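You operate a simulated robot arm through the tools that you are given. There is no shell and no other tool. Be economical: measure what you need, move in short steps, check, and stop when the job is done.

You run a simulated robot arm. Do the job below in one go: nothing can be reset, and whatever is moved stays where it is left.

## Task
Connect the black speaker: silver knob to 0, amp off, purple plug in, amp on, knob back to 3.
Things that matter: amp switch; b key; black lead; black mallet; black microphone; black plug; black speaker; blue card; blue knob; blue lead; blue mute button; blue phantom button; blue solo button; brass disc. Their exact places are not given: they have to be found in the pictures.

It is judged by the outcome, as a careful person would: the job done as asked, and still so three seconds after it is handed in. It fails if anything else is knocked over, pushed out of place, dropped, spilled or broken.

## Robot
A 7-joint arm with a three-finger gripper, on a carriage that runs on a rail from [-0.004, 2.342] to [0, -0.138] (x, y) and turns from -4.189 to 1.606 rad about z. Base frame: it is fixed where the carriage stands at the start and does not move with it; the origin is on the floor, on the carriage's upright axis, x ahead of it, y to its left, z up; the surface under the hand at the start is at about z = 0.8. Readings come in m, rad, newtons and seconds.
With the tool pointing down near the work surface it reaches from about 0.2 to 0.72 m from the robot's upright axis, wherever it stands. Its first joint turns from -2.007 to 2.007 rad. Places, roughly: amp switch [0.4, -0.4, 0.9]; b key [2.8, -0.2, 0.9]; black lead (2x12x9 cm) [1.4, -0.5, 0.9]; black mallet [2.5, -0.25, 0.75]; black microphone [2.75, -0.5, 1]; black plug [2.25, -0.5, 0.75]; black speaker [0, -0.5, 0.7]; blue knob [1.4, -0.4, 0.9]; blue lead (2x12x9 cm) [1.1, -0.5, 0.9]; blue mute button [1.5, -0.4, 0.9]; blue phantom button [1.4, -0.4, 0.9]; blue solo button [1.4, -0.4, 0.9]; brass disc [2.75, -0.25, 0.75]; c key [2.8, -0.2, 0.9]; cream clip [2.8, -0.6, 0.9]; cream knob [2.8, -0.3, 0.9]. Payload 2.69 kg.
Tool frame: the origin (TCP) lies between the finger pads and is the grasp point; the fingertips stand 0.03 m ahead of it; z points along the fingers, y is the line along which they close. Largest opening 0.128 m; the body of the gripper starts 0.117 m behind the TCP.
Orientation is that of the tool frame in the base frame, as a unit quaternion [x, y, z, w]. With the fingers straight down and closing along the base's y, the tool's x points along the base's -x, its y along +y and its z along -z.

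## Interface
- The arm moves only by the tool servo_tool. Its argument "plan" is a list that holds one entry, the list of rows, each a list of 6 numbers: the shift along the tool's x, y, z in units of 150 mm (1.0 is 150 mm), then the turn, a rotation vector about the tool's x, y, z in units of 45 degrees (1.0 is 45 degrees). In form: [[[tx, ty, tz, wx, wy, wz], ...]]. A call has 1 to 20 rows; each row is the pose to reach, as a shift and turn from the pose commanded when the call began, along the tool's axes at that moment. "jaw" is the gripper command, from -1 (shut) to 1 (fully open), values between in proportion, set as the call begins (left out, the last holds). A call with a number of a shift or a turn outside -1 to 1 is refused whole. Each row takes 0.2 s and may step no farther than 0.05 m and 0.15 rad from the row before; otherwise, or with a gripper value out of range, the whole call is refused. Where a pose cannot be reached the arm comes as near as it can. A force on the tool above 90 N (or 10 N above the force at the start of the call, whichever is more), or a blocked arm, ends the call early, and 0.2 s more pass. The fingers move at their own pace and stop on an object; they squeeze with about 42 N. The grip force told is the motor's: it shows also when the fingers shut on nothing. Time passes only in rows, and 0.2 s behind the last, so rows that repeat a pose let the fingers close. It gives the time, the measured TCP pose, the force on the tool (base axes), the opening and the grip force at its end, in the units of the frame above (readings bear some noise), with the torque about the TCP (base axes, N m) and any sound that the robot's microphone picked up.
- Cameras (640 x 400 px; columns grow to the right, rows downward): "scene" is now at [-0.0252, 0.093, 1.7441]; the picture's right is [-0.91, -0.41, 0.00], its down [-0.29, 0.63, -0.72] and it looks along [0.30, -0.66, -0.69] (base axes); focal length 296 px, centre (320, 200). "wrist" rides on the gripper at [0.058, 0.054, -0.131] in the tool frame; the picture's right is [-0.68, 0.74, 0.00], its down [-0.62, -0.57, -0.55] and it looks along [-0.40, -0.37, 0.84] (tool axes); focal length 234 px, centre (320, 200).
- capture(camera): a new picture of that camera. No time passes.
- slide_trunk(by): slides the trunk up (or, below 0, down) by that many m; the arm and the scene camera ride with it, the base frame stays. It gives what a move gives, with no picture.
- steer(legs): drives the robot by 1 to 6 legs, each [ahead, left, turn to the left] in m, m and rad, along the robot's own axes; the way and the turn of a leg run together, so that a leg with both is an arc; at most 1.5 m and 3.142 rad a leg. The arm and the cameras ride along, it lands a little off, and it stops where it bumps. It keeps to its track: a leg is cut to what the track allows. It gives what a move gives.
- aim_head(pan, tilt): turns the head with the scene camera to pan (to the left, within 2.705 rad either way) and tilt (down, from -0.506 to 1.204), counted from straight ahead of the robot. It gives what a move gives.
- pixel_to_xyz(camera, pixels): for up to 12 pixels [column, row] of the newest picture of that camera ("zoom" is the newest enlarged one), the place [x, y, z] in the base frame of the surface seen there, good to about 0.002 m. No time passes.
- zoom(camera, box): a new picture of the part [left, top, right, bottom] of that camera's present view, enlarged. No time passes.
- finish_job(): hands the job in; it is judged then, once.

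Keep the steps short. Do not move on a guess: measure, check each grasp and each placing, and mend mistakes. In all there are 80 turns and 60 pictures (those below and enlarged ones count). Leave the gripper open and the arm clear of the work at the hand-in unless told otherwise, and finish with a single line.

The tools are called after ">>>" by a JSON object that holds its "op" and its "data". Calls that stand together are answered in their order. servo_tool: Moves the arm, as the interface text tells. Its arguments: {"type":"object","properties":{"plan":{"type":"array"},"jaw":{"type":"number"}},"required":["plan"]} The other tools are called the same way: slide_trunk (by) slides the trunk up or down; steer (legs) drives the base; aim_head (pan, tilt) turns the head that bears the scene camera; capture (camera) takes a picture; pixel_to_xyz (camera, pixels) gives the place of the surface under pixels of a picture; zoom (camera, box) takes an enlarged picture of a part of a camera's view; finish_job () hands the job in.

At the start:

```text
t: 0.0
tool_pos: [0.3772, -0.3168, 1.243]
orientation: [0.001, 1.0, 0.0, 0.0]
contact_force: [-0.1, 0.3, -0.6]
torque: [-0.01, 0.0, 0.02]
gripper_width: 0.128
finger_force: 0.1
trunk travel left (down, up): [-0.9, 0.09]
robot x, y, heading: [0.0005, -0.0027, -0.002]
head pan, tilt: [-1.143, 0.766]
```

scene: 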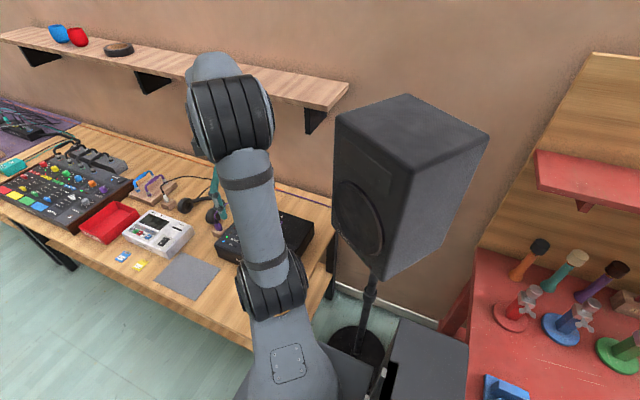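
wrist: 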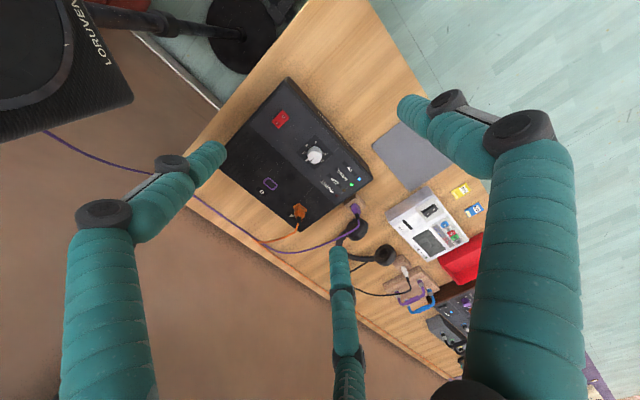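

The wrist view shows the amp with a red switch (280,120), a silver knob (315,155), a purple-framed socket (270,184) and a purple plug near (355,208). I'll enlarge this area.

>>> {"op": "zoom", "data": {"camera": "wrist", "box": [210, 70, 410, 270]}}

>>> {"op": "pixel_to_xyz", "data": {"camera": "wrist", "pixels": [[280, 120], [315, 155], [270, 184], [355, 209], [299, 211], [288, 80], [372, 180], [225, 150], [310, 228], [355, 228], [385, 253], [340, 180]]}}

```text
2.00 times, centred on (310, 170) of wrist
```

zoom: 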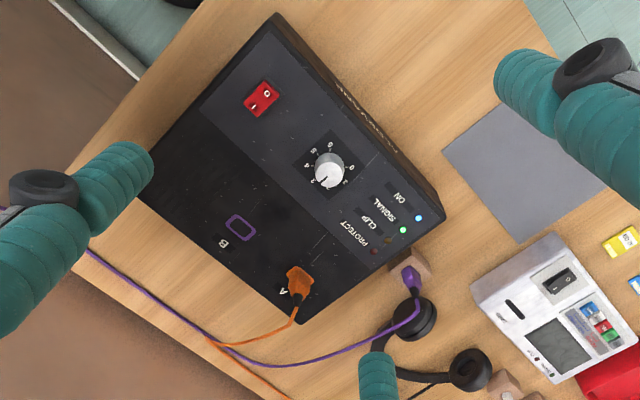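

```text
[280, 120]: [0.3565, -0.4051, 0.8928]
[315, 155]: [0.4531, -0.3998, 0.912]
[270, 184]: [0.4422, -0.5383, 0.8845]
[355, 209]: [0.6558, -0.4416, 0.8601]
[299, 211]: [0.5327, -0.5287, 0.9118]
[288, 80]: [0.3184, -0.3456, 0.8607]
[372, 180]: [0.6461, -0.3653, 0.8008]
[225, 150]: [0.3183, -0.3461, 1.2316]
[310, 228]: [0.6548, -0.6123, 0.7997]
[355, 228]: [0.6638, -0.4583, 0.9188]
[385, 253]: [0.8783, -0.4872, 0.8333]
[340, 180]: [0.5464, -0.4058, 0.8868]
```

The amp top is at z≈0.885 and the plug is near (0.656,-0.442). Before moving I'll check the hand's own fingers, since three teal shapes show in the wrist view, and get closer detail on the amp and plug.

>>> {"op": "pixel_to_xyz", "data": {"camera": "wrist", "pixels": [[212, 152], [160, 200], [100, 240], [405, 108], [440, 120], [520, 160], [340, 258], [345, 310], [350, 380], [170, 165], [105, 215], [520, 130]]}}

>>> {"op": "zoom", "data": {"camera": "wrist", "box": [310, 180, 430, 280]}}

>>> {"op": "zoom", "data": {"camera": "scene", "box": [120, 160, 320, 290]}}

```text
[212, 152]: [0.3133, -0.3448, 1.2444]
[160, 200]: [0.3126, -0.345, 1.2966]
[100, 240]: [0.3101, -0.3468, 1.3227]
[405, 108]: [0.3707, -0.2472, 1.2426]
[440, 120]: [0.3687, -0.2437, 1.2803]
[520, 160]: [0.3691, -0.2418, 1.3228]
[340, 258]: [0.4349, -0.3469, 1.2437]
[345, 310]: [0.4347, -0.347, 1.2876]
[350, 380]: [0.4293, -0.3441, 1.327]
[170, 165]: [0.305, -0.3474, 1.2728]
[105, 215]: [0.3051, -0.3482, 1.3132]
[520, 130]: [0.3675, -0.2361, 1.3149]
```

```text
4.00 times, centred on (370, 230) of wrist
```

zoom: 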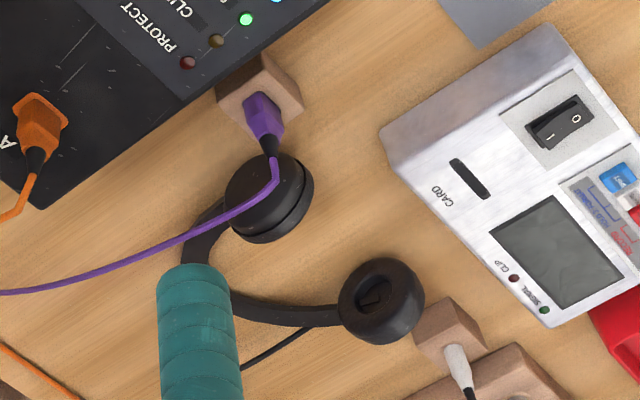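

```text
3.08 times, centred on (220, 225) of scene
```

zoom: 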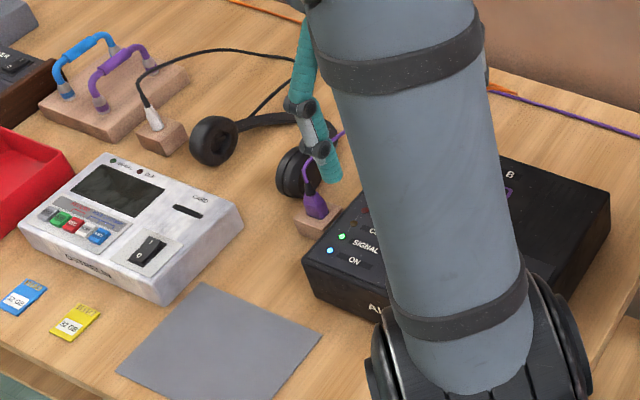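

The hand is a three-finger centric type: one finger at tool +y, two at ±x,-y. I'll close the jaw partway in the air and move above the knob for a closer view.

>>> {"op": "servo_tool", "data": {"plan": [[[-0.1, -0.11, 0.2, 0, 0, 0], [-0.2, -0.22, 0.4, 0, 0, 0], [-0.3, -0.33, 0.6, 0, 0, 0], [-0.4, -0.44, 0.8, 0, 0, 0], [-0.507, -0.553, 0.95, 0, 0, 0], [-0.507, -0.553, 0.95, 0, 0, 0]]], "jaw": 0}}

>>> {"op": "capture", "data": {"camera": "wrist"}}

```text
t: 1.4
tool_pos: [0.4532, -0.4033, 1.1]
orientation: [0.001, 1.0, -0.001, 0.001]
contact_force: [0.8, -0.5, -0.4]
torque: [-0.01, -0.02, 0.01]
gripper_width: 0.064
finger_force: 0.0
trunk travel left (down, up): [-0.9, 0.09]
robot x, y, heading: [-0.003, -0.0002, 0.001]
head pan, tilt: [-1.143, 0.766]
```

```text
54 pictures are left
```

wrist: 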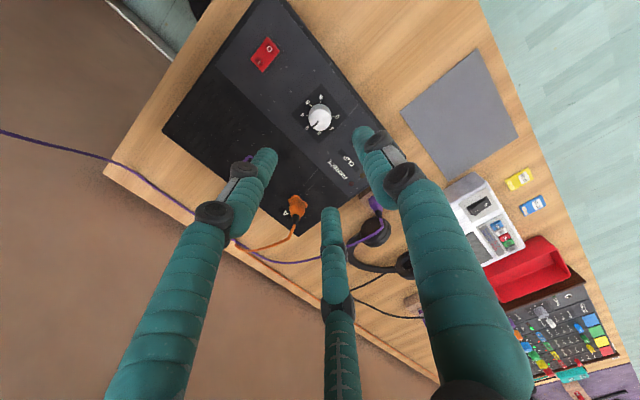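

>>> {"op": "zoom", "data": {"camera": "wrist", "box": [230, 20, 390, 140]}}

>>> {"op": "pixel_to_xyz", "data": {"camera": "wrist", "pixels": [[320, 119], [309, 119], [331, 119], [320, 108], [320, 130], [265, 55], [258, 62], [271, 47], [272, 158], [268, 152], [362, 134], [330, 212]]}}

```text
3.33 times, centred on (310, 80) of wrist
```

zoom: 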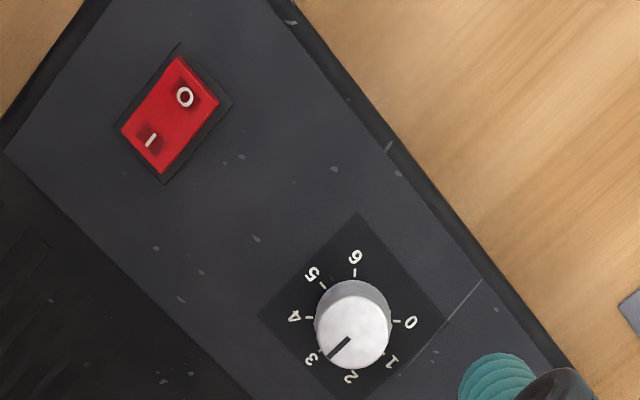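

```text
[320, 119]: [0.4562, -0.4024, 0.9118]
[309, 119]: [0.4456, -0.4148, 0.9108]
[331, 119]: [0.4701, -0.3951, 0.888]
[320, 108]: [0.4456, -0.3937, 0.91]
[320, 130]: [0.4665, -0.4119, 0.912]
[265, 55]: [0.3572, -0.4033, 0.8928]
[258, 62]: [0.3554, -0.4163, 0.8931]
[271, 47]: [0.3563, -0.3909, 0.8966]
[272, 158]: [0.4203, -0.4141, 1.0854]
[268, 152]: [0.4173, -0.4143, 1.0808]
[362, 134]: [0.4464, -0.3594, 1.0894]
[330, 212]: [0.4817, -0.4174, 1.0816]
```

>>> {"op": "pixel_to_xyz", "data": {"camera": "zoom", "pixels": [[397, 321], [318, 352], [354, 272], [307, 317], [322, 285], [384, 346], [347, 339], [331, 357], [356, 332], [148, 140], [185, 97], [163, 170]]}}

```text
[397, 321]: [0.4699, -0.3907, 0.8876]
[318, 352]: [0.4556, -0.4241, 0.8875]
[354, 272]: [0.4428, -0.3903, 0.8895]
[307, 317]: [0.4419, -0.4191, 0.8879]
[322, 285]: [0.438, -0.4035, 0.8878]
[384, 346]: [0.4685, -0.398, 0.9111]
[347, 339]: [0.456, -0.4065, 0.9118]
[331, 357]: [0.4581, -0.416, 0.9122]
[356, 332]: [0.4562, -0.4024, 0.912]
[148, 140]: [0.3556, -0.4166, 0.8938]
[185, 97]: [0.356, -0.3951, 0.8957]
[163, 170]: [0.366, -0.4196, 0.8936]
```

The knob centre is (0.456,-0.4045), its top is at z=0.912 and it points at 3 (toward -y). Its 0 mark is at +45°, so it needs about +135° counter-clockwise. The switch is raised at O (y≈-0.392), so the amp is on. I'll descend over the knob.

>>> {"op": "servo_tool", "data": {"plan": [[[-0.019, -0.008, 0.25, 0, 0, 0], [-0.019, -0.008, 0.5, 0, 0, 0], [-0.019, -0.008, 0.75, 0, 0, 0], [-0.019, -0.008, 0.95, 0, 0, 0], [-0.019, -0.008, 0.95, 0, 0, 0]]]}}

>>> {"op": "capture", "data": {"camera": "wrist"}}

```text
t: 2.6
tool_pos: [0.4539, -0.4025, 0.9586]
orientation: [0.001, 1.0, 0.001, 0.0]
contact_force: [-0.5, 0.3, -0.3]
torque: [-0.06, 0.0, 0.0]
gripper_width: 0.0641
finger_force: 0.0
trunk travel left (down, up): [-0.9, 0.09]
robot x, y, heading: [-0.0024, 0.002, -0.0]
head pan, tilt: [-1.143, 0.766]
```

```text
52 pictures are left
```

wrist: 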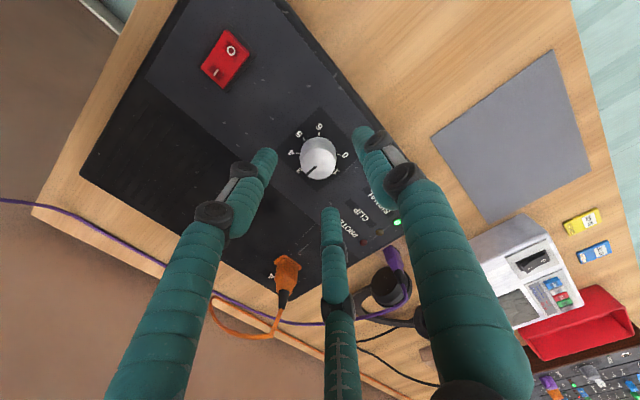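

The knob is centred between the fingers. I'll lower another 36 mm, then close on it.

>>> {"op": "servo_tool", "data": {"plan": [[[-0.01, -0.01, 0.12, 0, 0, 0], [-0.01, -0.01, 0.24, 0, 0, 0], [-0.01, -0.01, 0.24, 0, 0, 0]]]}}

>>> {"op": "servo_tool", "data": {"plan": [[[0, 0, 0, 0, 0, 0], [0, 0, 0, 0, 0, 0], [0, 0, 0, 0, 0, 0], [0, 0, 0, 0, 0, 0]]], "jaw": -1}}

>>> {"op": "capture", "data": {"camera": "wrist"}}

```text
t: 3.4
tool_pos: [0.456, -0.4033, 0.9235]
orientation: [0.0, 1.0, 0.001, 0.0]
contact_force: [0.7, 1.0, 0.1]
torque: [0.01, 0.0, 0.0]
gripper_width: 0.0638
finger_force: 0.1
trunk travel left (down, up): [-0.9, 0.09]
robot x, y, heading: [0.0054, -0.0021, -0.001]
head pan, tilt: [-1.143, 0.766]
```

```text
t: 4.4
tool_pos: [0.456, -0.4055, 0.9239]
orientation: [-0.001, 1.0, 0.0, 0.001]
contact_force: [-2.3, -6.2, -0.9]
torque: [-0.38, 0.15, -0.01]
gripper_width: 0.0305
finger_force: 30.9
trunk travel left (down, up): [-0.9, 0.09]
robot x, y, heading: [0.0008, -0.001, -0.003]
head pan, tilt: [-1.143, 0.766]
```

```text
51 pictures are left
```

wrist: 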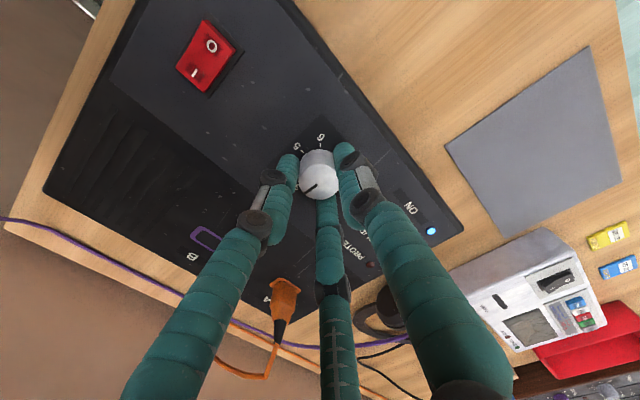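

The knob is gripped at width 0.0305. I'll turn 45° counter-clockwise, which is negative about tool z.

>>> {"op": "servo_tool", "data": {"plan": [[[0, 0, 0, 0, 0, -0.17], [0, 0, 0, 0, 0, -0.34], [0, 0, 0, 0, 0, -0.51], [0, 0, 0, 0, 0, -0.68], [0, 0, 0, 0, 0, -0.85], [0, 0, 0, 0, 0, -1], [0, 0, 0, 0, 0, -1]]]}}

>>> {"op": "capture", "data": {"camera": "wrist"}}

```text
t: 6.0
tool_pos: [0.4551, -0.4056, 0.9219]
orientation: [-0.383, 0.924, 0.0, 0.001]
contact_force: [-12.0, -12.9, 10.6]
torque: [-0.22, 0.72, 0.01]
gripper_width: 0.0302
finger_force: 45.1
trunk travel left (down, up): [-0.9, 0.09]
robot x, y, heading: [-0.0009, -0.0004, -0.003]
head pan, tilt: [-1.143, 0.766]
```

```text
50 pictures are left
```

wrist: 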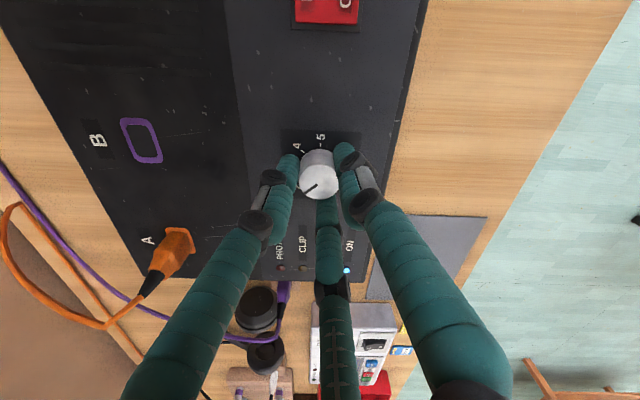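

The pointer stayed fixed relative to the hand, so the knob turned with it. I'll do another 45°.

>>> {"op": "servo_tool", "data": {"plan": [[[0, 0, 0, 0, 0, -0.17], [0, 0, 0, 0, 0, -0.34], [0, 0, 0, 0, 0, -0.51], [0, 0, 0, 0, 0, -0.68], [0, 0, 0, 0, 0, -0.85], [0, 0, 0, 0, 0, -1], [0, 0, 0, 0, 0, -1]]]}}

>>> {"op": "capture", "data": {"camera": "wrist"}}

```text
t: 7.6
tool_pos: [0.4559, -0.4055, 0.9227]
orientation: [0.707, -0.707, 0.0, 0.0]
contact_force: [-13.5, -15.0, 6.9]
torque: [-0.63, 0.15, -0.01]
gripper_width: 0.0303
finger_force: 44.7
trunk travel left (down, up): [-0.9, 0.09]
robot x, y, heading: [0.0031, 0.0022, 0.001]
head pan, tilt: [-1.143, 0.766]
```

```text
49 pictures are left
```

wrist: 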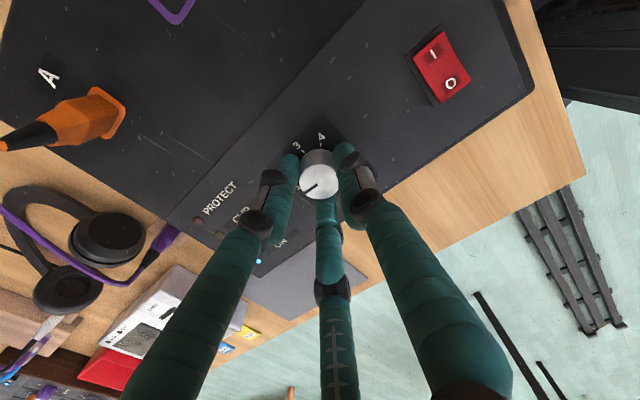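

It is following well, so I'll do the last 45°.

>>> {"op": "servo_tool", "data": {"plan": [[[0, 0, 0, 0, 0, -0.17], [0, 0, 0, 0, 0, -0.34], [0, 0, 0, 0, 0, -0.51], [0, 0, 0, 0, 0, -0.68], [0, 0, 0, 0, 0, -0.85], [0, 0, 0, 0, 0, -1], [0, 0, 0, 0, 0, -1]]]}}

>>> {"op": "capture", "data": {"camera": "wrist"}}

```text
t: 9.2
tool_pos: [0.4516, -0.3478, 0.9276]
orientation: [0.924, -0.382, -0.002, 0.001]
contact_force: [2.2, 0.7, -0.7]
torque: [-0.1, 0.1, 0.01]
gripper_width: 0.0021
finger_force: 31.6
out of reach, approached as far as the arm can: row 5, 6, 7
trunk travel left (down, up): [-0.9, 0.09]
robot x, y, heading: [-0.0016, 0.0013, 0.001]
head pan, tilt: [-1.143, 0.766]
```

```text
48 pictures are left
```

wrist: 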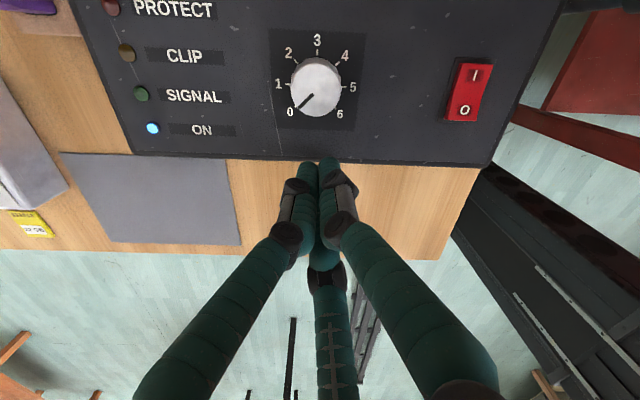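

The wrist ran out of range and the fingers slipped off, but the knob looks to be at 0 and the signal light is out. I'll check the knob closely and confirm the amp hasn't moved.

>>> {"op": "zoom", "data": {"camera": "wrist", "box": [260, 20, 380, 140]}}

>>> {"op": "pixel_to_xyz", "data": {"camera": "wrist", "pixels": [[316, 86], [474, 75], [464, 111], [461, 66], [487, 121], [320, 170]]}}

```text
3.33 times, centred on (320, 80) of wrist
```

zoom: 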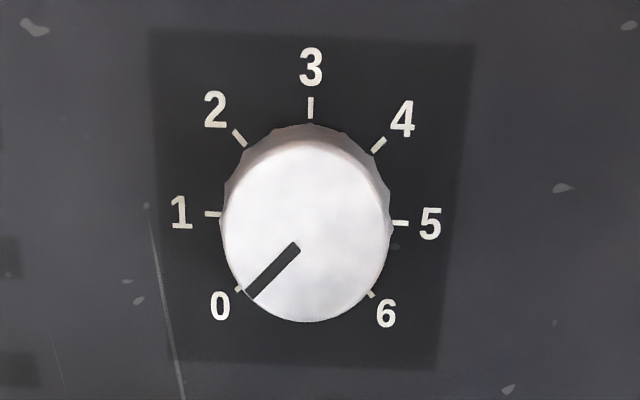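

```text
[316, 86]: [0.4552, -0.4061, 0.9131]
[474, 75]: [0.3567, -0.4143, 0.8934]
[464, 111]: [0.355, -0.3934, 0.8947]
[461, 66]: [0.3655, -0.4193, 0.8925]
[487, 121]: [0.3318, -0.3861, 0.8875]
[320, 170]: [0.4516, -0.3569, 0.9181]
```

The knob is at 0 and the amp hasn't moved. I'll lift away with a small move back from the knob in case the old command still pulls toward it, and begin unwinding the wrist.

>>> {"op": "servo_tool", "data": {"plan": [[[-0.141, -0.141, -0.26, 0, 0, 0.1], [-0.141, -0.141, -0.5, 0, 0, 0.25], [-0.141, -0.141, -0.7, 0, 0, 0.42], [-0.141, -0.141, -0.7, 0, 0, 0.58], [-0.141, -0.141, -0.7, 0, 0, 0.75], [-0.141, -0.141, -0.7, 0, 0, 0.9], [-0.141, -0.141, -0.7, 0, 0, 1], [-0.141, -0.141, -0.7, 0, 0, 1]]]}}

```text
t: 11.0
tool_pos: [0.4497, -0.328, 1.0331]
orientation: [-0.706, 0.708, 0.001, 0.0]
contact_force: [0.3, -0.6, 0.1]
torque: [0.04, 0.0, 0.01]
gripper_width: 0.002
finger_force: 31.7
trunk travel left (down, up): [-0.9, 0.09]
robot x, y, heading: [-0.0019, 0.0013, 0.005]
head pan, tilt: [-1.143, 0.766]
```

The hand is clear. Next I'll move above the O end of the switch at (0.356,-0.388).

>>> {"op": "servo_tool", "data": {"plan": [[[0.1, 0.156, 0.1, 0, 0, 0], [0.2, 0.312, 0.2, 0, 0, 0], [0.3, 0.468, 0.3, 0, 0, 0], [0.4, 0.625, 0.4, 0, 0, 0], [0.4, 0.625, 0.4, 0, 0, 0]]]}}

>>> {"op": "capture", "data": {"camera": "wrist"}}

```text
t: 12.2
tool_pos: [0.3572, -0.3861, 0.9723]
orientation: [-0.707, 0.707, 0.0, 0.0]
contact_force: [-0.4, -0.9, 0.8]
torque: [0.01, 0.01, -0.06]
gripper_width: 0.0018
finger_force: 30.9
trunk travel left (down, up): [-0.9, 0.09]
robot x, y, heading: [0.0014, 0.0025, 0.0]
head pan, tilt: [-1.143, 0.766]
```

```text
46 pictures are left
```

wrist: 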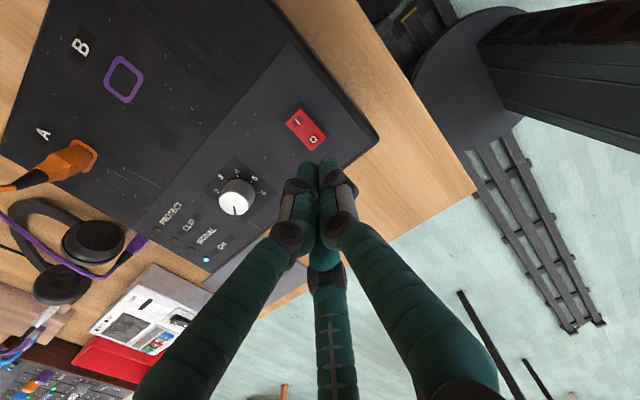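

The tips are over the O end. I'll press down about 56 mm.

>>> {"op": "servo_tool", "data": {"plan": [[[0, 0, 0.15, 0, 0, 0], [0, 0, 0.27, 0, 0, 0], [0, 0, 0.32, 0, 0, 0], [0, 0, 0.345, 0, 0, 0], [0, 0, 0.37, 0, 0, 0], [0, 0, 0.37, 0, 0, 0]]]}}

>>> {"op": "capture", "data": {"camera": "wrist"}}

```text
t: 13.6
tool_pos: [0.3558, -0.3865, 0.9204]
orientation: [0.707, -0.707, 0.003, 0.0]
contact_force: [2.7, 0.6, 27.0]
torque: [-0.41, -0.21, 0.1]
gripper_width: 0.0022
finger_force: 31.8
trunk travel left (down, up): [-0.9, 0.09]
robot x, y, heading: [0.0018, 0.0024, 0.006]
head pan, tilt: [-1.143, 0.766]
```

```text
45 pictures are left
```

wrist: 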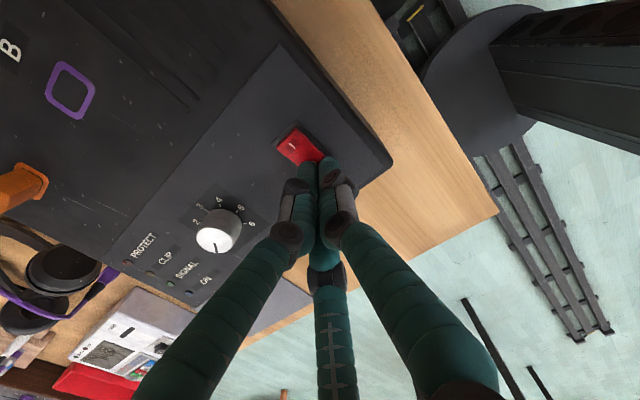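

The ON light looks dark. I'll lift and verify.

>>> {"op": "servo_tool", "data": {"plan": [[[0, 0, -0.2, 0, 0, 0], [0, 0, -0.5, 0, 0, 0], [0, 0, -0.8, 0, 0, 0.15], [0, 0, -1, 0, 0, 0.3], [0, 0, -1, 0, 0, 0.45], [0, 0, -1, 0, 0, 0.6], [0, 0, -1, 0, 0, 0.75], [0, 0, -1, 0, 0, 0.9], [0, 0, -1, 0, 0, 1], [0, 0, -1, 0, 0, 1]]], "jaw": 0}}

>>> {"op": "capture", "data": {"camera": "wrist"}}

```text
t: 15.8
tool_pos: [0.3551, -0.3872, 1.0682]
orientation: [-0.381, 0.925, 0.0, -0.001]
contact_force: [0.3, 0.2, -0.5]
torque: [0.01, -0.05, 0.0]
gripper_width: 0.0639
finger_force: 0.1
trunk travel left (down, up): [-0.9, 0.09]
robot x, y, heading: [-0.0026, 0.0003, 0.0]
head pan, tilt: [-1.143, 0.766]
```

```text
44 pictures are left
```

wrist: 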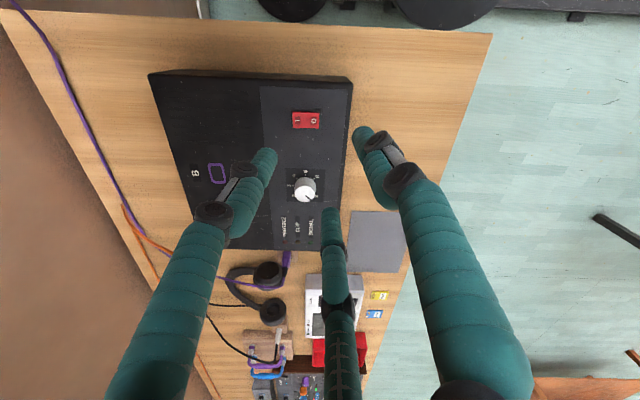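

The LEDs are off, so the amp is off with the knob at 0. The plug at (0.656,-0.442) is about 0.79 m from the base axis, so I need to slide along the rail toward -y. The speaker stands near there, so I'll measure it first along with the plug.

>>> {"op": "capture", "data": {"camera": "scene"}}

>>> {"op": "pixel_to_xyz", "data": {"camera": "wrist", "pixels": [[287, 258], [217, 172], [217, 164], [217, 181], [209, 172], [226, 172], [267, 272], [273, 311], [335, 285], [150, 76], [195, 225], [430, 10]]}}

>>> {"op": "pixel_to_xyz", "data": {"camera": "scene", "pixels": [[380, 220], [385, 280], [340, 125], [485, 140], [410, 100], [430, 350], [360, 350], [370, 290], [395, 330], [465, 345]]}}

```text
43 pictures are left
```

scene: 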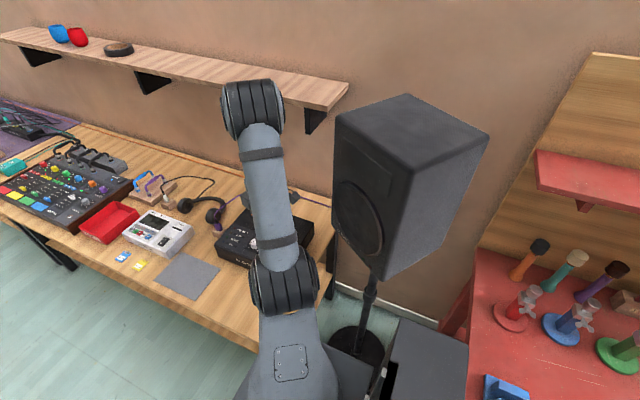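

```text
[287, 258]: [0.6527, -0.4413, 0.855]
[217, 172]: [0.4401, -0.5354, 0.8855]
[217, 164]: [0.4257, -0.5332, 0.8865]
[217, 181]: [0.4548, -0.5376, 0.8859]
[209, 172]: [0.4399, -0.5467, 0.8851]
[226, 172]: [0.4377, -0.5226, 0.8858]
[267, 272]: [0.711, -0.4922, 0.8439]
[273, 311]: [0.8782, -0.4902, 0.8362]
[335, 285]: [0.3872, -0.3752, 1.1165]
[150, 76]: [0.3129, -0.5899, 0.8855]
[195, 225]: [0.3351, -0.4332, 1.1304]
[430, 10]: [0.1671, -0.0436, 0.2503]
```

```text
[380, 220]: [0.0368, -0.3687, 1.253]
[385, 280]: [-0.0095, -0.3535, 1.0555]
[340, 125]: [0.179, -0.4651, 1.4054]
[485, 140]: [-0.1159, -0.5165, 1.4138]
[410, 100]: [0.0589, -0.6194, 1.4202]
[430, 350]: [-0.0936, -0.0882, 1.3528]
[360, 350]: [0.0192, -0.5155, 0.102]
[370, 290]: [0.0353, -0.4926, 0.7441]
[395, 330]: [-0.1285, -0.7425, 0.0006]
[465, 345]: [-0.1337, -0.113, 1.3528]
```

The speaker's nearest corner is (-0.01,-0.35), so there is room for a 0.13 m slide with the arm pointed ahead. I'll swing the arm toward the plug first, restoring the wrist yaw.

>>> {"op": "servo_tool", "data": {"plan": [[[-0.13, -0.1, 0, 0, 0, 0.15], [-0.26, -0.2, 0, 0, 0, 0.3], [-0.38, -0.31, 0, 0, 0, 0.45], [-0.51, -0.41, 0, 0, 0, 0.6], [-0.64, -0.51, 0, 0, 0, 0.75], [-0.76, -0.62, 0, 0, 0, 0.9], [-0.88, -0.72, 0, 0, 0, 1], [-0.88, -0.72, 0, 0, 0, 1]]]}}

>>> {"op": "steer", "data": {"legs": [[0, -0.13, 0]]}}

>>> {"op": "capture", "data": {"camera": "wrist"}}

>>> {"op": "capture", "data": {"camera": "scene"}}

```text
t: 17.6
tool_pos: [0.5244, -0.3714, 1.0693]
orientation: [0.001, 1.0, 0.0, 0.0]
contact_force: [-0.3, -0.8, -0.1]
torque: [-0.01, 0.0, 0.05]
gripper_width: 0.064
finger_force: 0.0
trunk travel left (down, up): [-0.9, 0.09]
robot x, y, heading: [0.0017, -0.0014, -0.004]
head pan, tilt: [-1.143, 0.766]
```

```text
t: 18.9
tool_pos: [0.525, -0.4998, 1.0678]
orientation: [0.0, 1.0, 0.0, 0.0]
contact_force: [-0.5, -0.1, -0.6]
torque: [0.0, 0.02, 0.02]
gripper_width: 0.0639
finger_force: 0.1
trunk travel left (down, up): [-0.9, 0.09]
robot x, y, heading: [-0.0017, -0.1307, -0.004]
head pan, tilt: [-1.143, 0.766]
```

```text
42 pictures are left
```

wrist: 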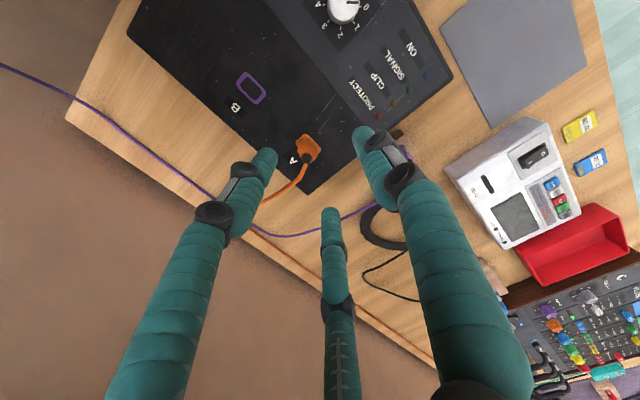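

```text
41 pictures are left
```

scene: 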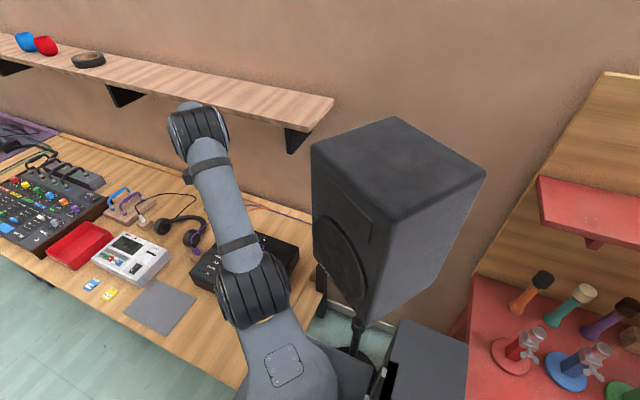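

Next I'll go nearer the plug for a close view.

>>> {"op": "servo_tool", "data": {"plan": [[[-0.2, 0.133, 0.05, 0, 0, 0], [-0.4, 0.266, 0.1, 0, 0, 0], [-0.633, 0.4, 0.2, 0, 0, 0], [-0.633, 0.4, 0.2, 0, 0, 0]]]}}

>>> {"op": "capture", "data": {"camera": "wrist"}}

>>> {"op": "zoom", "data": {"camera": "scene", "box": [120, 190, 300, 300]}}

```text
t: 19.9
tool_pos: [0.6174, -0.4412, 1.0389]
orientation: [0.001, 1.0, 0.0, 0.001]
contact_force: [-0.7, -0.7, 0.6]
torque: [0.01, -0.05, 0.01]
gripper_width: 0.0641
finger_force: 0.1
trunk travel left (down, up): [-0.9, 0.09]
robot x, y, heading: [0.0015, -0.1295, -0.0]
head pan, tilt: [-1.143, 0.766]
```

```text
40 pictures are left
```

wrist: 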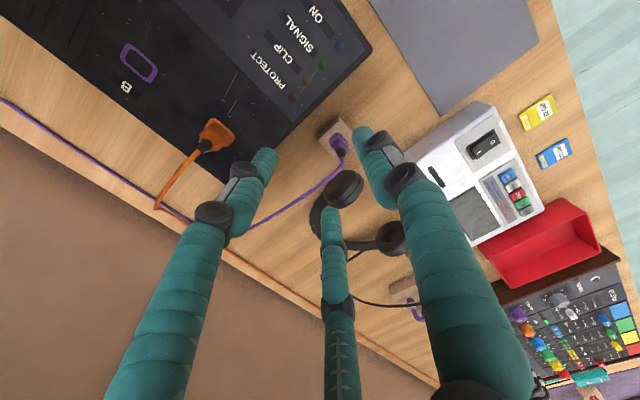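

```text
3.56 times, centred on (210, 245) of scene
```

zoom: 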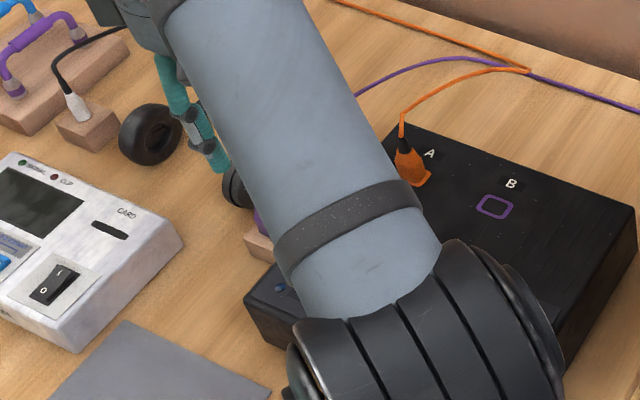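

>>> {"op": "zoom", "data": {"camera": "wrist", "box": [290, 90, 390, 190]}}

>>> {"op": "zoom", "data": {"camera": "wrist", "box": [100, 30, 260, 190]}}

>>> {"op": "pixel_to_xyz", "data": {"camera": "wrist", "pixels": [[338, 142], [335, 137], [341, 150], [344, 157], [330, 128], [322, 137], [341, 120], [345, 180], [345, 95], [372, 48], [330, 165], [355, 128]]}}

```text
4.00 times, centred on (340, 140) of wrist
```

zoom: 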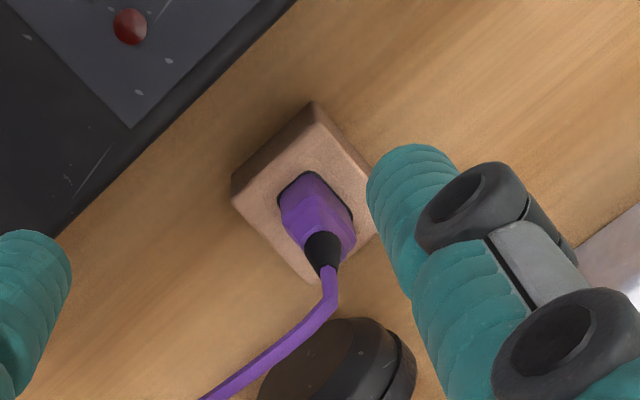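

```text
2.50 times, centred on (180, 110) of wrist
```

zoom: 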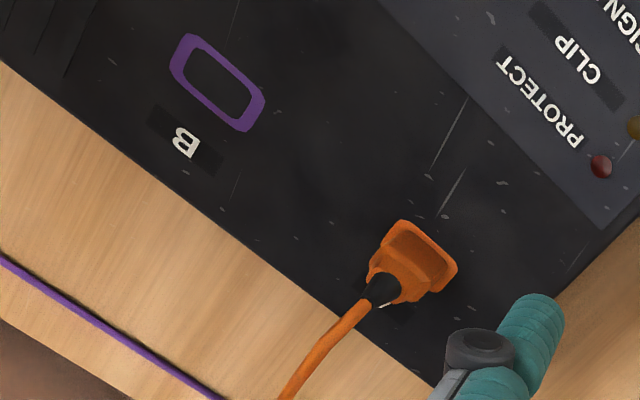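

```text
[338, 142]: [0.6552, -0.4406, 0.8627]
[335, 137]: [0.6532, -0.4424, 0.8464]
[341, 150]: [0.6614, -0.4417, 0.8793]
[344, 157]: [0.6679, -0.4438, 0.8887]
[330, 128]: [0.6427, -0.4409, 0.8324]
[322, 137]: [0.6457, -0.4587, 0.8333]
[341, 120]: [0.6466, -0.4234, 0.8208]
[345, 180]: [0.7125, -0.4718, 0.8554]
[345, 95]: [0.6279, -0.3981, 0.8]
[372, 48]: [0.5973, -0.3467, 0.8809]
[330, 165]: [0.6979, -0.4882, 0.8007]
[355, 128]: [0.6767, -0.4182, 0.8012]
```

The plug stands upright in a wooden block (top z≈0.833) with its long side along x, the same as socket B, so no turn is needed. I'll take a tighter view to size the plug and the neighbouring earcup.

>>> {"op": "zoom", "data": {"camera": "wrist", "box": [305, 115, 375, 215]}}

```text
4.00 times, centred on (340, 165) of wrist
```

zoom: 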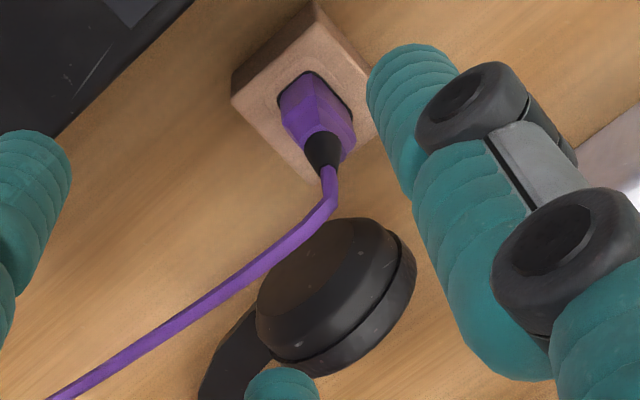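

>>> {"op": "pixel_to_xyz", "data": {"camera": "zoom", "pixels": [[308, 76], [350, 115], [282, 100], [318, 85], [308, 135], [340, 135], [320, 110], [322, 165], [332, 200], [250, 265], [345, 225], [262, 310]]}}

>>> {"op": "pixel_to_xyz", "data": {"camera": "zoom", "pixels": [[412, 270], [330, 290], [385, 235], [300, 350], [315, 95], [335, 120], [295, 115], [300, 125], [352, 145], [305, 180], [160, 330], [400, 300]]}}

```text
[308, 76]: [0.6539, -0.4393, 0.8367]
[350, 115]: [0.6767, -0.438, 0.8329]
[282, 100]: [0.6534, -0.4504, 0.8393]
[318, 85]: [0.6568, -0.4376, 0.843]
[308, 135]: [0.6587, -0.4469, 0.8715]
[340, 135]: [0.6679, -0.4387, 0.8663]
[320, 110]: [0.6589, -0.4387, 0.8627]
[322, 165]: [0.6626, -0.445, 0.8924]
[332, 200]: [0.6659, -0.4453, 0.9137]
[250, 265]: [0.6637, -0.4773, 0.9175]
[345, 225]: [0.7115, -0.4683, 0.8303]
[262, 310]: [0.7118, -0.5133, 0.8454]
```

```text
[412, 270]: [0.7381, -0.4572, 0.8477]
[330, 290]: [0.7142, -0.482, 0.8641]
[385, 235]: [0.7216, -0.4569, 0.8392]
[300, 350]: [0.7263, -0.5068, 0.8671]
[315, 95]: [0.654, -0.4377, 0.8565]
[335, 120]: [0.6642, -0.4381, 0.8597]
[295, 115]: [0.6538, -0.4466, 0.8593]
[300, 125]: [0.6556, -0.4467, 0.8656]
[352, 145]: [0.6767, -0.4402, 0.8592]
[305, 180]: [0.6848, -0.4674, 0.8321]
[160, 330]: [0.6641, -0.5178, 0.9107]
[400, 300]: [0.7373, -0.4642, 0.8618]
```

The plug body is about 24×14 mm, centred at (0.664,-0.4445), from z 0.833 to 0.866 with the cord rising to 0.917. The earcup's nearest edge is about (0.705,-0.47). I'll narrow the jaw to about 40 mm and move above the plug, watching reach.

>>> {"op": "servo_tool", "data": {"plan": [[[-0.15, -0.025, 0.1, 0, 0, 0], [-0.311, -0.053, 0.2, 0, 0, 0], [-0.311, -0.053, 0.3, 0, 0, 0], [-0.311, -0.053, 0.3, 0, 0, 0]]], "jaw": -0.36}}

>>> {"op": "capture", "data": {"camera": "wrist"}}

```text
t: 20.9
tool_pos: [0.6632, -0.4462, 0.9938]
orientation: [0.0, 1.0, 0.0, 0.0]
contact_force: [-0.4, 0.3, -0.2]
torque: [0.02, 0.02, 0.02]
gripper_width: 0.0409
finger_force: 0.1
out of reach, approached as far as the arm can: row 2, 3
trunk travel left (down, up): [-0.9, 0.09]
robot x, y, heading: [0.0006, -0.128, -0.0]
head pan, tilt: [-1.143, 0.766]
```

```text
35 pictures are left
```

wrist: 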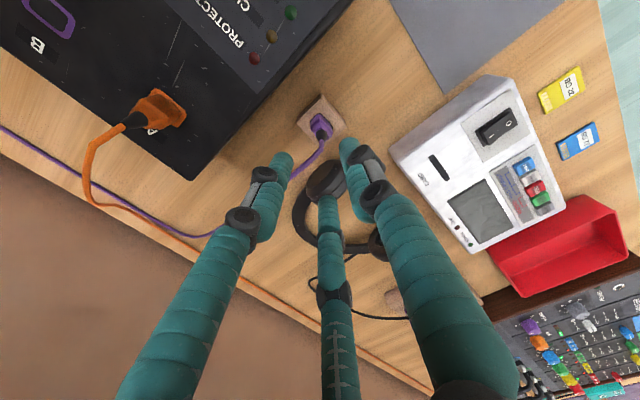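

The pose was just about reached. I'll lower partway and check the straddle, since the cord should pass between the two -y fingers.

>>> {"op": "servo_tool", "data": {"plan": [[[0, -0.015, 0.2, 0, 0, 0], [0, -0.015, 0.38, 0, 0, 0], [0, -0.015, 0.38, 0, 0, 0]]]}}

>>> {"op": "zoom", "data": {"camera": "wrist", "box": [240, 100, 400, 220]}}

```text
t: 21.7
tool_pos: [0.6585, -0.4466, 0.9382]
orientation: [0.001, 1.0, 0.0, 0.001]
contact_force: [0.4, 0.4, -0.6]
torque: [0.01, 0.0, -0.01]
gripper_width: 0.041
finger_force: 0.1
out of reach, approached as far as the arm can: row 1, 2, 3
trunk travel left (down, up): [-0.9, 0.09]
robot x, y, heading: [-0.0002, -0.1303, -0.0]
head pan, tilt: [-1.143, 0.766]
```

```text
3.33 times, centred on (320, 160) of wrist
```

zoom: 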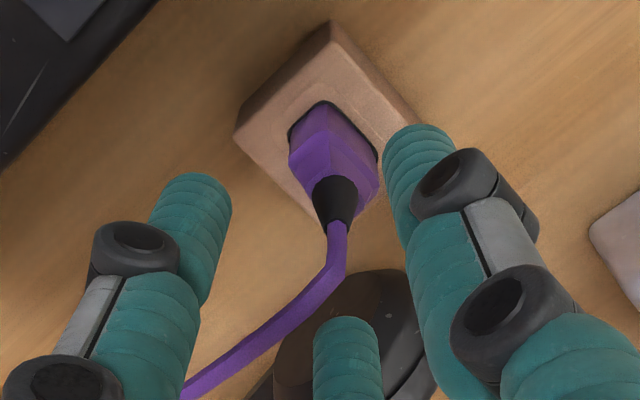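

Reach shrinks as the hand goes lower. I'll raise the arm 80 mm relative to the trunk and lower the trunk instead, so the arm stays in its longer-reaching posture.

>>> {"op": "servo_tool", "data": {"plan": [[[0, 0, -0.25, 0, 0, 0], [0, 0, -0.53, 0, 0, 0], [-0.037, -0.013, -0.53, 0, 0, 0], [-0.037, -0.013, -0.53, 0, 0, 0]]]}}

>>> {"op": "slide_trunk", "data": {"by": -0.08}}

>>> {"op": "zoom", "data": {"camera": "wrist", "box": [240, 100, 400, 220]}}

```text
t: 22.7
tool_pos: [0.662, -0.4479, 1.017]
orientation: [0.001, 1.0, 0.0, 0.002]
contact_force: [0.2, -0.4, 0.5]
torque: [0.02, -0.05, 0.0]
gripper_width: 0.0413
finger_force: 0.0
trunk travel left (down, up): [-0.9, 0.09]
robot x, y, heading: [0.0039, -0.1275, -0.001]
head pan, tilt: [-1.143, 0.766]
```

```text
t: 23.9
tool_pos: [0.6634, -0.4468, 0.9359]
orientation: [0.0, 1.0, 0.0, 0.0]
contact_force: [-0.2, 0.2, -0.1]
torque: [0.01, 0.01, 0.03]
gripper_width: 0.041
finger_force: 0.1
trunk travel left (down, up): [-0.82, 0.17]
robot x, y, heading: [0.0042, -0.126, -0.004]
head pan, tilt: [-1.143, 0.766]
```

```text
3.33 times, centred on (320, 160) of wrist
```

zoom: 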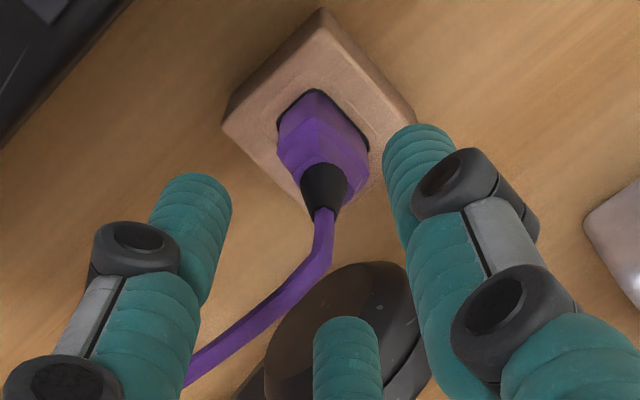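

>>> {"op": "pixel_to_xyz", "data": {"camera": "zoom", "pixels": [[410, 135], [390, 160], [200, 180], [220, 200], [345, 325], [322, 340], [325, 185], [310, 110], [355, 150], [285, 140], [290, 170], [345, 115]]}}

```text
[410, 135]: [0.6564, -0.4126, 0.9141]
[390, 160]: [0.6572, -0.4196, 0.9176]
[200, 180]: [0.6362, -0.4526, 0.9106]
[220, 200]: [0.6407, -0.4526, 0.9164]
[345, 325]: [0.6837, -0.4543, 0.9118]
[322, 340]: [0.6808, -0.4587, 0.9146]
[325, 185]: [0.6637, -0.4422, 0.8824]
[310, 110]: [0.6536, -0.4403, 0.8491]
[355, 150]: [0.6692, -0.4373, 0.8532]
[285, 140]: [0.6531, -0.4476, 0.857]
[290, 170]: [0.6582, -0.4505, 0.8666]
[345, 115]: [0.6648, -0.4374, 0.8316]
```

Aligned: the plug axis is (0.664,-0.444) and the TCP is (0.663,-0.447). I'll slide the trunk down 57 mm to grip height.

>>> {"op": "slide_trunk", "data": {"by": -0.057}}

>>> {"op": "zoom", "data": {"camera": "wrist", "box": [240, 120, 400, 240]}}

```text
t: 24.8
tool_pos: [0.6635, -0.4461, 0.8784]
orientation: [0.0, 1.0, 0.0, 0.001]
contact_force: [-0.2, -0.1, -0.1]
torque: [-0.01, -0.03, 0.0]
gripper_width: 0.041
finger_force: 0.1
trunk travel left (down, up): [-0.763, 0.227]
robot x, y, heading: [-0.001, -0.1298, 0.001]
head pan, tilt: [-1.143, 0.766]
```

```text
3.33 times, centred on (320, 180) of wrist
```

zoom: 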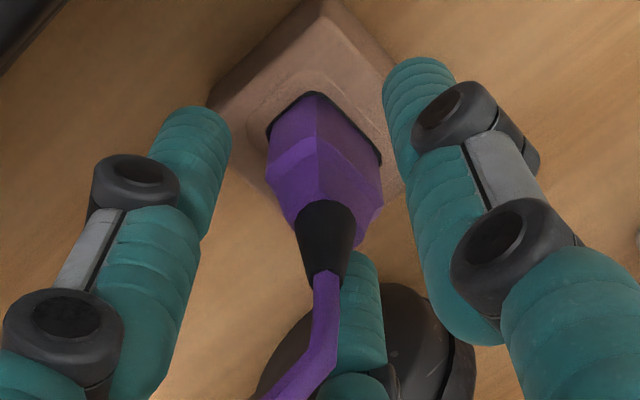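

No contact, and the fingers straddle the plug. I'll close on it.

>>> {"op": "servo_tool", "data": {"plan": [[[0, 0, 0, 0, 0, 0], [0, 0, 0, 0, 0, 0], [0, 0, 0, 0, 0, 0], [0, 0, 0, 0, 0, 0]]], "jaw": -1}}

>>> {"op": "zoom", "data": {"camera": "wrist", "box": [240, 120, 400, 240]}}

```text
t: 25.8
tool_pos: [0.6641, -0.4475, 0.8788]
orientation: [0.0, 1.0, 0.0, 0.001]
contact_force: [2.5, 0.2, -0.1]
torque: [-0.03, -0.1, 0.0]
gripper_width: 0.0193
finger_force: 39.7
trunk travel left (down, up): [-0.763, 0.227]
robot x, y, heading: [0.0015, -0.1301, -0.006]
head pan, tilt: [-1.143, 0.766]
```

```text
3.33 times, centred on (320, 180) of wrist
```

zoom: 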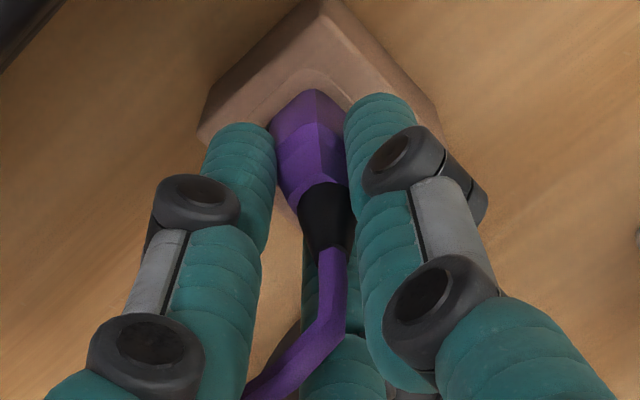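

Gripped at width 0.019 with low lateral force. I'll lift straight up with the trunk.

>>> {"op": "slide_trunk", "data": {"by": 0.09}}

>>> {"op": "capture", "data": {"camera": "wrist"}}

```text
t: 27.1
tool_pos: [0.6645, -0.4468, 0.968]
orientation: [0.0, 1.0, 0.0, 0.0]
contact_force: [-0.1, -0.7, -0.4]
torque: [0.0, 0.01, -0.03]
gripper_width: 0.0189
finger_force: 42.1
trunk travel left (down, up): [-0.853, 0.137]
robot x, y, heading: [-0.003, -0.1285, -0.001]
head pan, tilt: [-1.143, 0.766]
```

```text
30 pictures are left
```

wrist: 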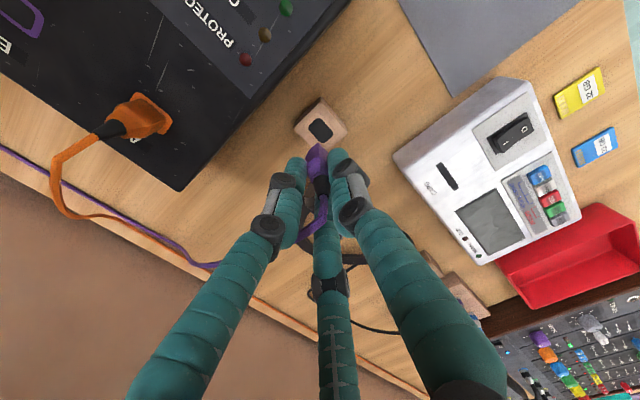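

The plug is out of the block and held. I'll look at its pose in the hand.

>>> {"op": "zoom", "data": {"camera": "wrist", "box": [280, 90, 360, 230]}}

>>> {"op": "pixel_to_xyz", "data": {"camera": "zoom", "pixels": [[320, 155], [300, 150], [345, 160], [310, 180], [325, 130], [330, 190]]}}

>>> {"op": "pixel_to_xyz", "data": {"camera": "wrist", "pixels": [[320, 129], [311, 125], [332, 135]]}}

```text
2.86 times, centred on (320, 160) of wrist
```

zoom: 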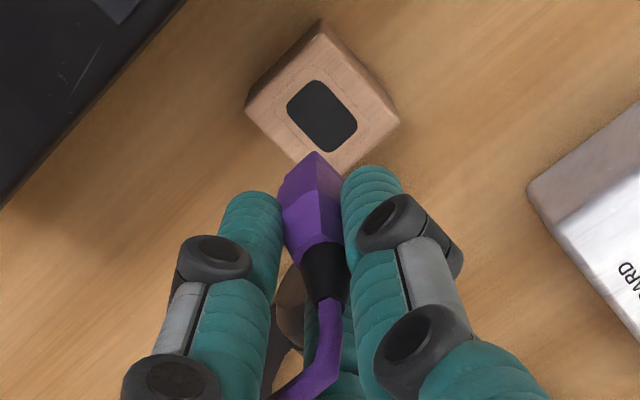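

```text
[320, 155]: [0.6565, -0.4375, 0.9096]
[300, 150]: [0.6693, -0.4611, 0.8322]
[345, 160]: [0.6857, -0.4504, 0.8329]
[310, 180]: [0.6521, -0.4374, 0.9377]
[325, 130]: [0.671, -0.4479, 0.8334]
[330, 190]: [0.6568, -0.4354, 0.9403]
```

```text
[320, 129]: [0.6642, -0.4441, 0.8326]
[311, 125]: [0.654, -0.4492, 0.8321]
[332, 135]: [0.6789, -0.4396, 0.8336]
```

>>> {"op": "pixel_to_xyz", "data": {"camera": "zoom", "pixels": [[290, 180], [300, 175], [312, 165], [290, 205], [300, 200], [312, 195], [322, 170], [330, 175], [337, 180], [322, 200], [330, 205], [338, 210]]}}

```text
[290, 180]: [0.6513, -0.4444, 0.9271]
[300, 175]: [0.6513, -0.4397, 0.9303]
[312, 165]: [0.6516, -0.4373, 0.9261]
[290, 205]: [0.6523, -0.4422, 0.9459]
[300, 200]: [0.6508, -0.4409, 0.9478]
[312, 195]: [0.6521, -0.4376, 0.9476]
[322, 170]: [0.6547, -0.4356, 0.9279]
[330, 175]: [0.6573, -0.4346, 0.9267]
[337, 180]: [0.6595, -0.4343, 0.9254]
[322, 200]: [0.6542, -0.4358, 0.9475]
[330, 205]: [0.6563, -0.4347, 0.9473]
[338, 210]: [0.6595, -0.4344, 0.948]
```

The plug sits square in the hand: the -x face is at x≈0.6515 and the +y face at y≈-0.4345. Its centre is about TCP+(0,+0.0045). I'll raise it and carry it over toward socket B, passing above the orange plug.

>>> {"op": "servo_tool", "data": {"plan": [[[0, 0, -0.25, 0, 0, 0], [0, 0, -0.45, 0, 0, 0], [0.25, -0.1, -0.45, 0, 0, 0], [0.5, -0.2, -0.45, 0, 0, 0], [0.75, -0.3, -0.45, 0, 0, 0], [0.98, -0.4, -0.45, 0, 0, 0], [0.98, -0.4, -0.45, 0, 0, 0]]]}}

>>> {"op": "servo_tool", "data": {"plan": [[[0.2, -0.08, 0, 0, 0, 0], [0.4, -0.16, 0, 0, 0, 0], [0.5, -0.2, 0, 0, 0, 0], [0.5, -0.2, 0, 0, 0, 0]]]}}

>>> {"op": "capture", "data": {"camera": "wrist"}}

>>> {"op": "capture", "data": {"camera": "scene"}}

```text
t: 28.7
tool_pos: [0.5164, -0.5068, 1.037]
orientation: [0.0, 1.0, 0.0, 0.0]
contact_force: [0.4, -0.5, -0.4]
torque: [-0.01, 0.02, 0.03]
gripper_width: 0.0189
finger_force: 42.0
out of reach, approached as far as the arm can: row 1, 2
trunk travel left (down, up): [-0.853, 0.137]
robot x, y, heading: [-0.0033, -0.1293, -0.004]
head pan, tilt: [-1.143, 0.766]
```

```text
t: 29.7
tool_pos: [0.442, -0.5366, 1.0359]
orientation: [0.0, 1.0, 0.0, 0.0]
contact_force: [0.3, 0.3, -0.6]
torque: [-0.01, 0.03, 0.0]
gripper_width: 0.0189
finger_force: 42.0
trunk travel left (down, up): [-0.853, 0.137]
robot x, y, heading: [-0.0018, -0.1313, -0.002]
head pan, tilt: [-1.143, 0.766]
```

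```text
28 pictures are left
```

wrist: 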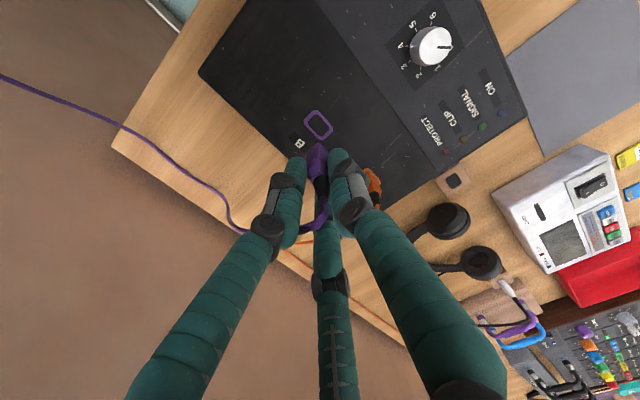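

```text
27 pictures are left
```

scene: 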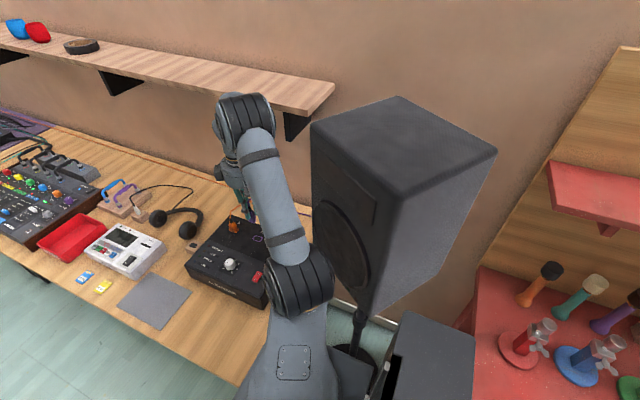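

All clear so far. I'll lower to a hover about 2 cm above the socket and measure.

>>> {"op": "servo_tool", "data": {"plan": [[[0.01, -0.015, 0.2, 0, 0, 0], [0.01, -0.015, 0.45, 0, 0, 0], [0.01, -0.015, 0.45, 0, 0, 0]]]}}

>>> {"op": "zoom", "data": {"camera": "wrist", "box": [270, 80, 370, 200]}}

>>> {"op": "pixel_to_xyz", "data": {"camera": "zoom", "pixels": [[320, 100], [290, 190], [310, 190], [330, 190], [345, 200], [300, 220], [335, 220]]}}

```text
t: 30.5
tool_pos: [0.4406, -0.5404, 0.9689]
orientation: [0.0, 1.0, 0.0, 0.001]
contact_force: [-0.1, 0.6, -1.1]
torque: [0.0, -0.01, -0.02]
gripper_width: 0.019
finger_force: 42.6
trunk travel left (down, up): [-0.853, 0.137]
robot x, y, heading: [0.0034, -0.1304, -0.002]
head pan, tilt: [-1.143, 0.766]
```

```text
3.33 times, centred on (320, 140) of wrist
```

zoom: 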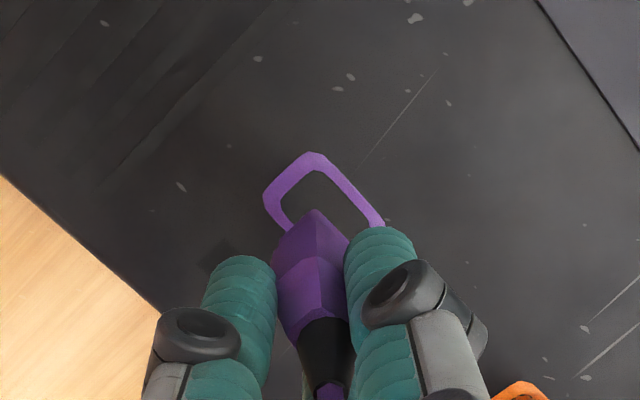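

```text
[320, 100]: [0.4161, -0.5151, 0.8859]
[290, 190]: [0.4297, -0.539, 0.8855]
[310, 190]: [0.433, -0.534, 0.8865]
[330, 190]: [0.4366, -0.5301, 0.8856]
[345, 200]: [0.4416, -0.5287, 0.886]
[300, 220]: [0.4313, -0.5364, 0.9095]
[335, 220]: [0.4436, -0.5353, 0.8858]
```

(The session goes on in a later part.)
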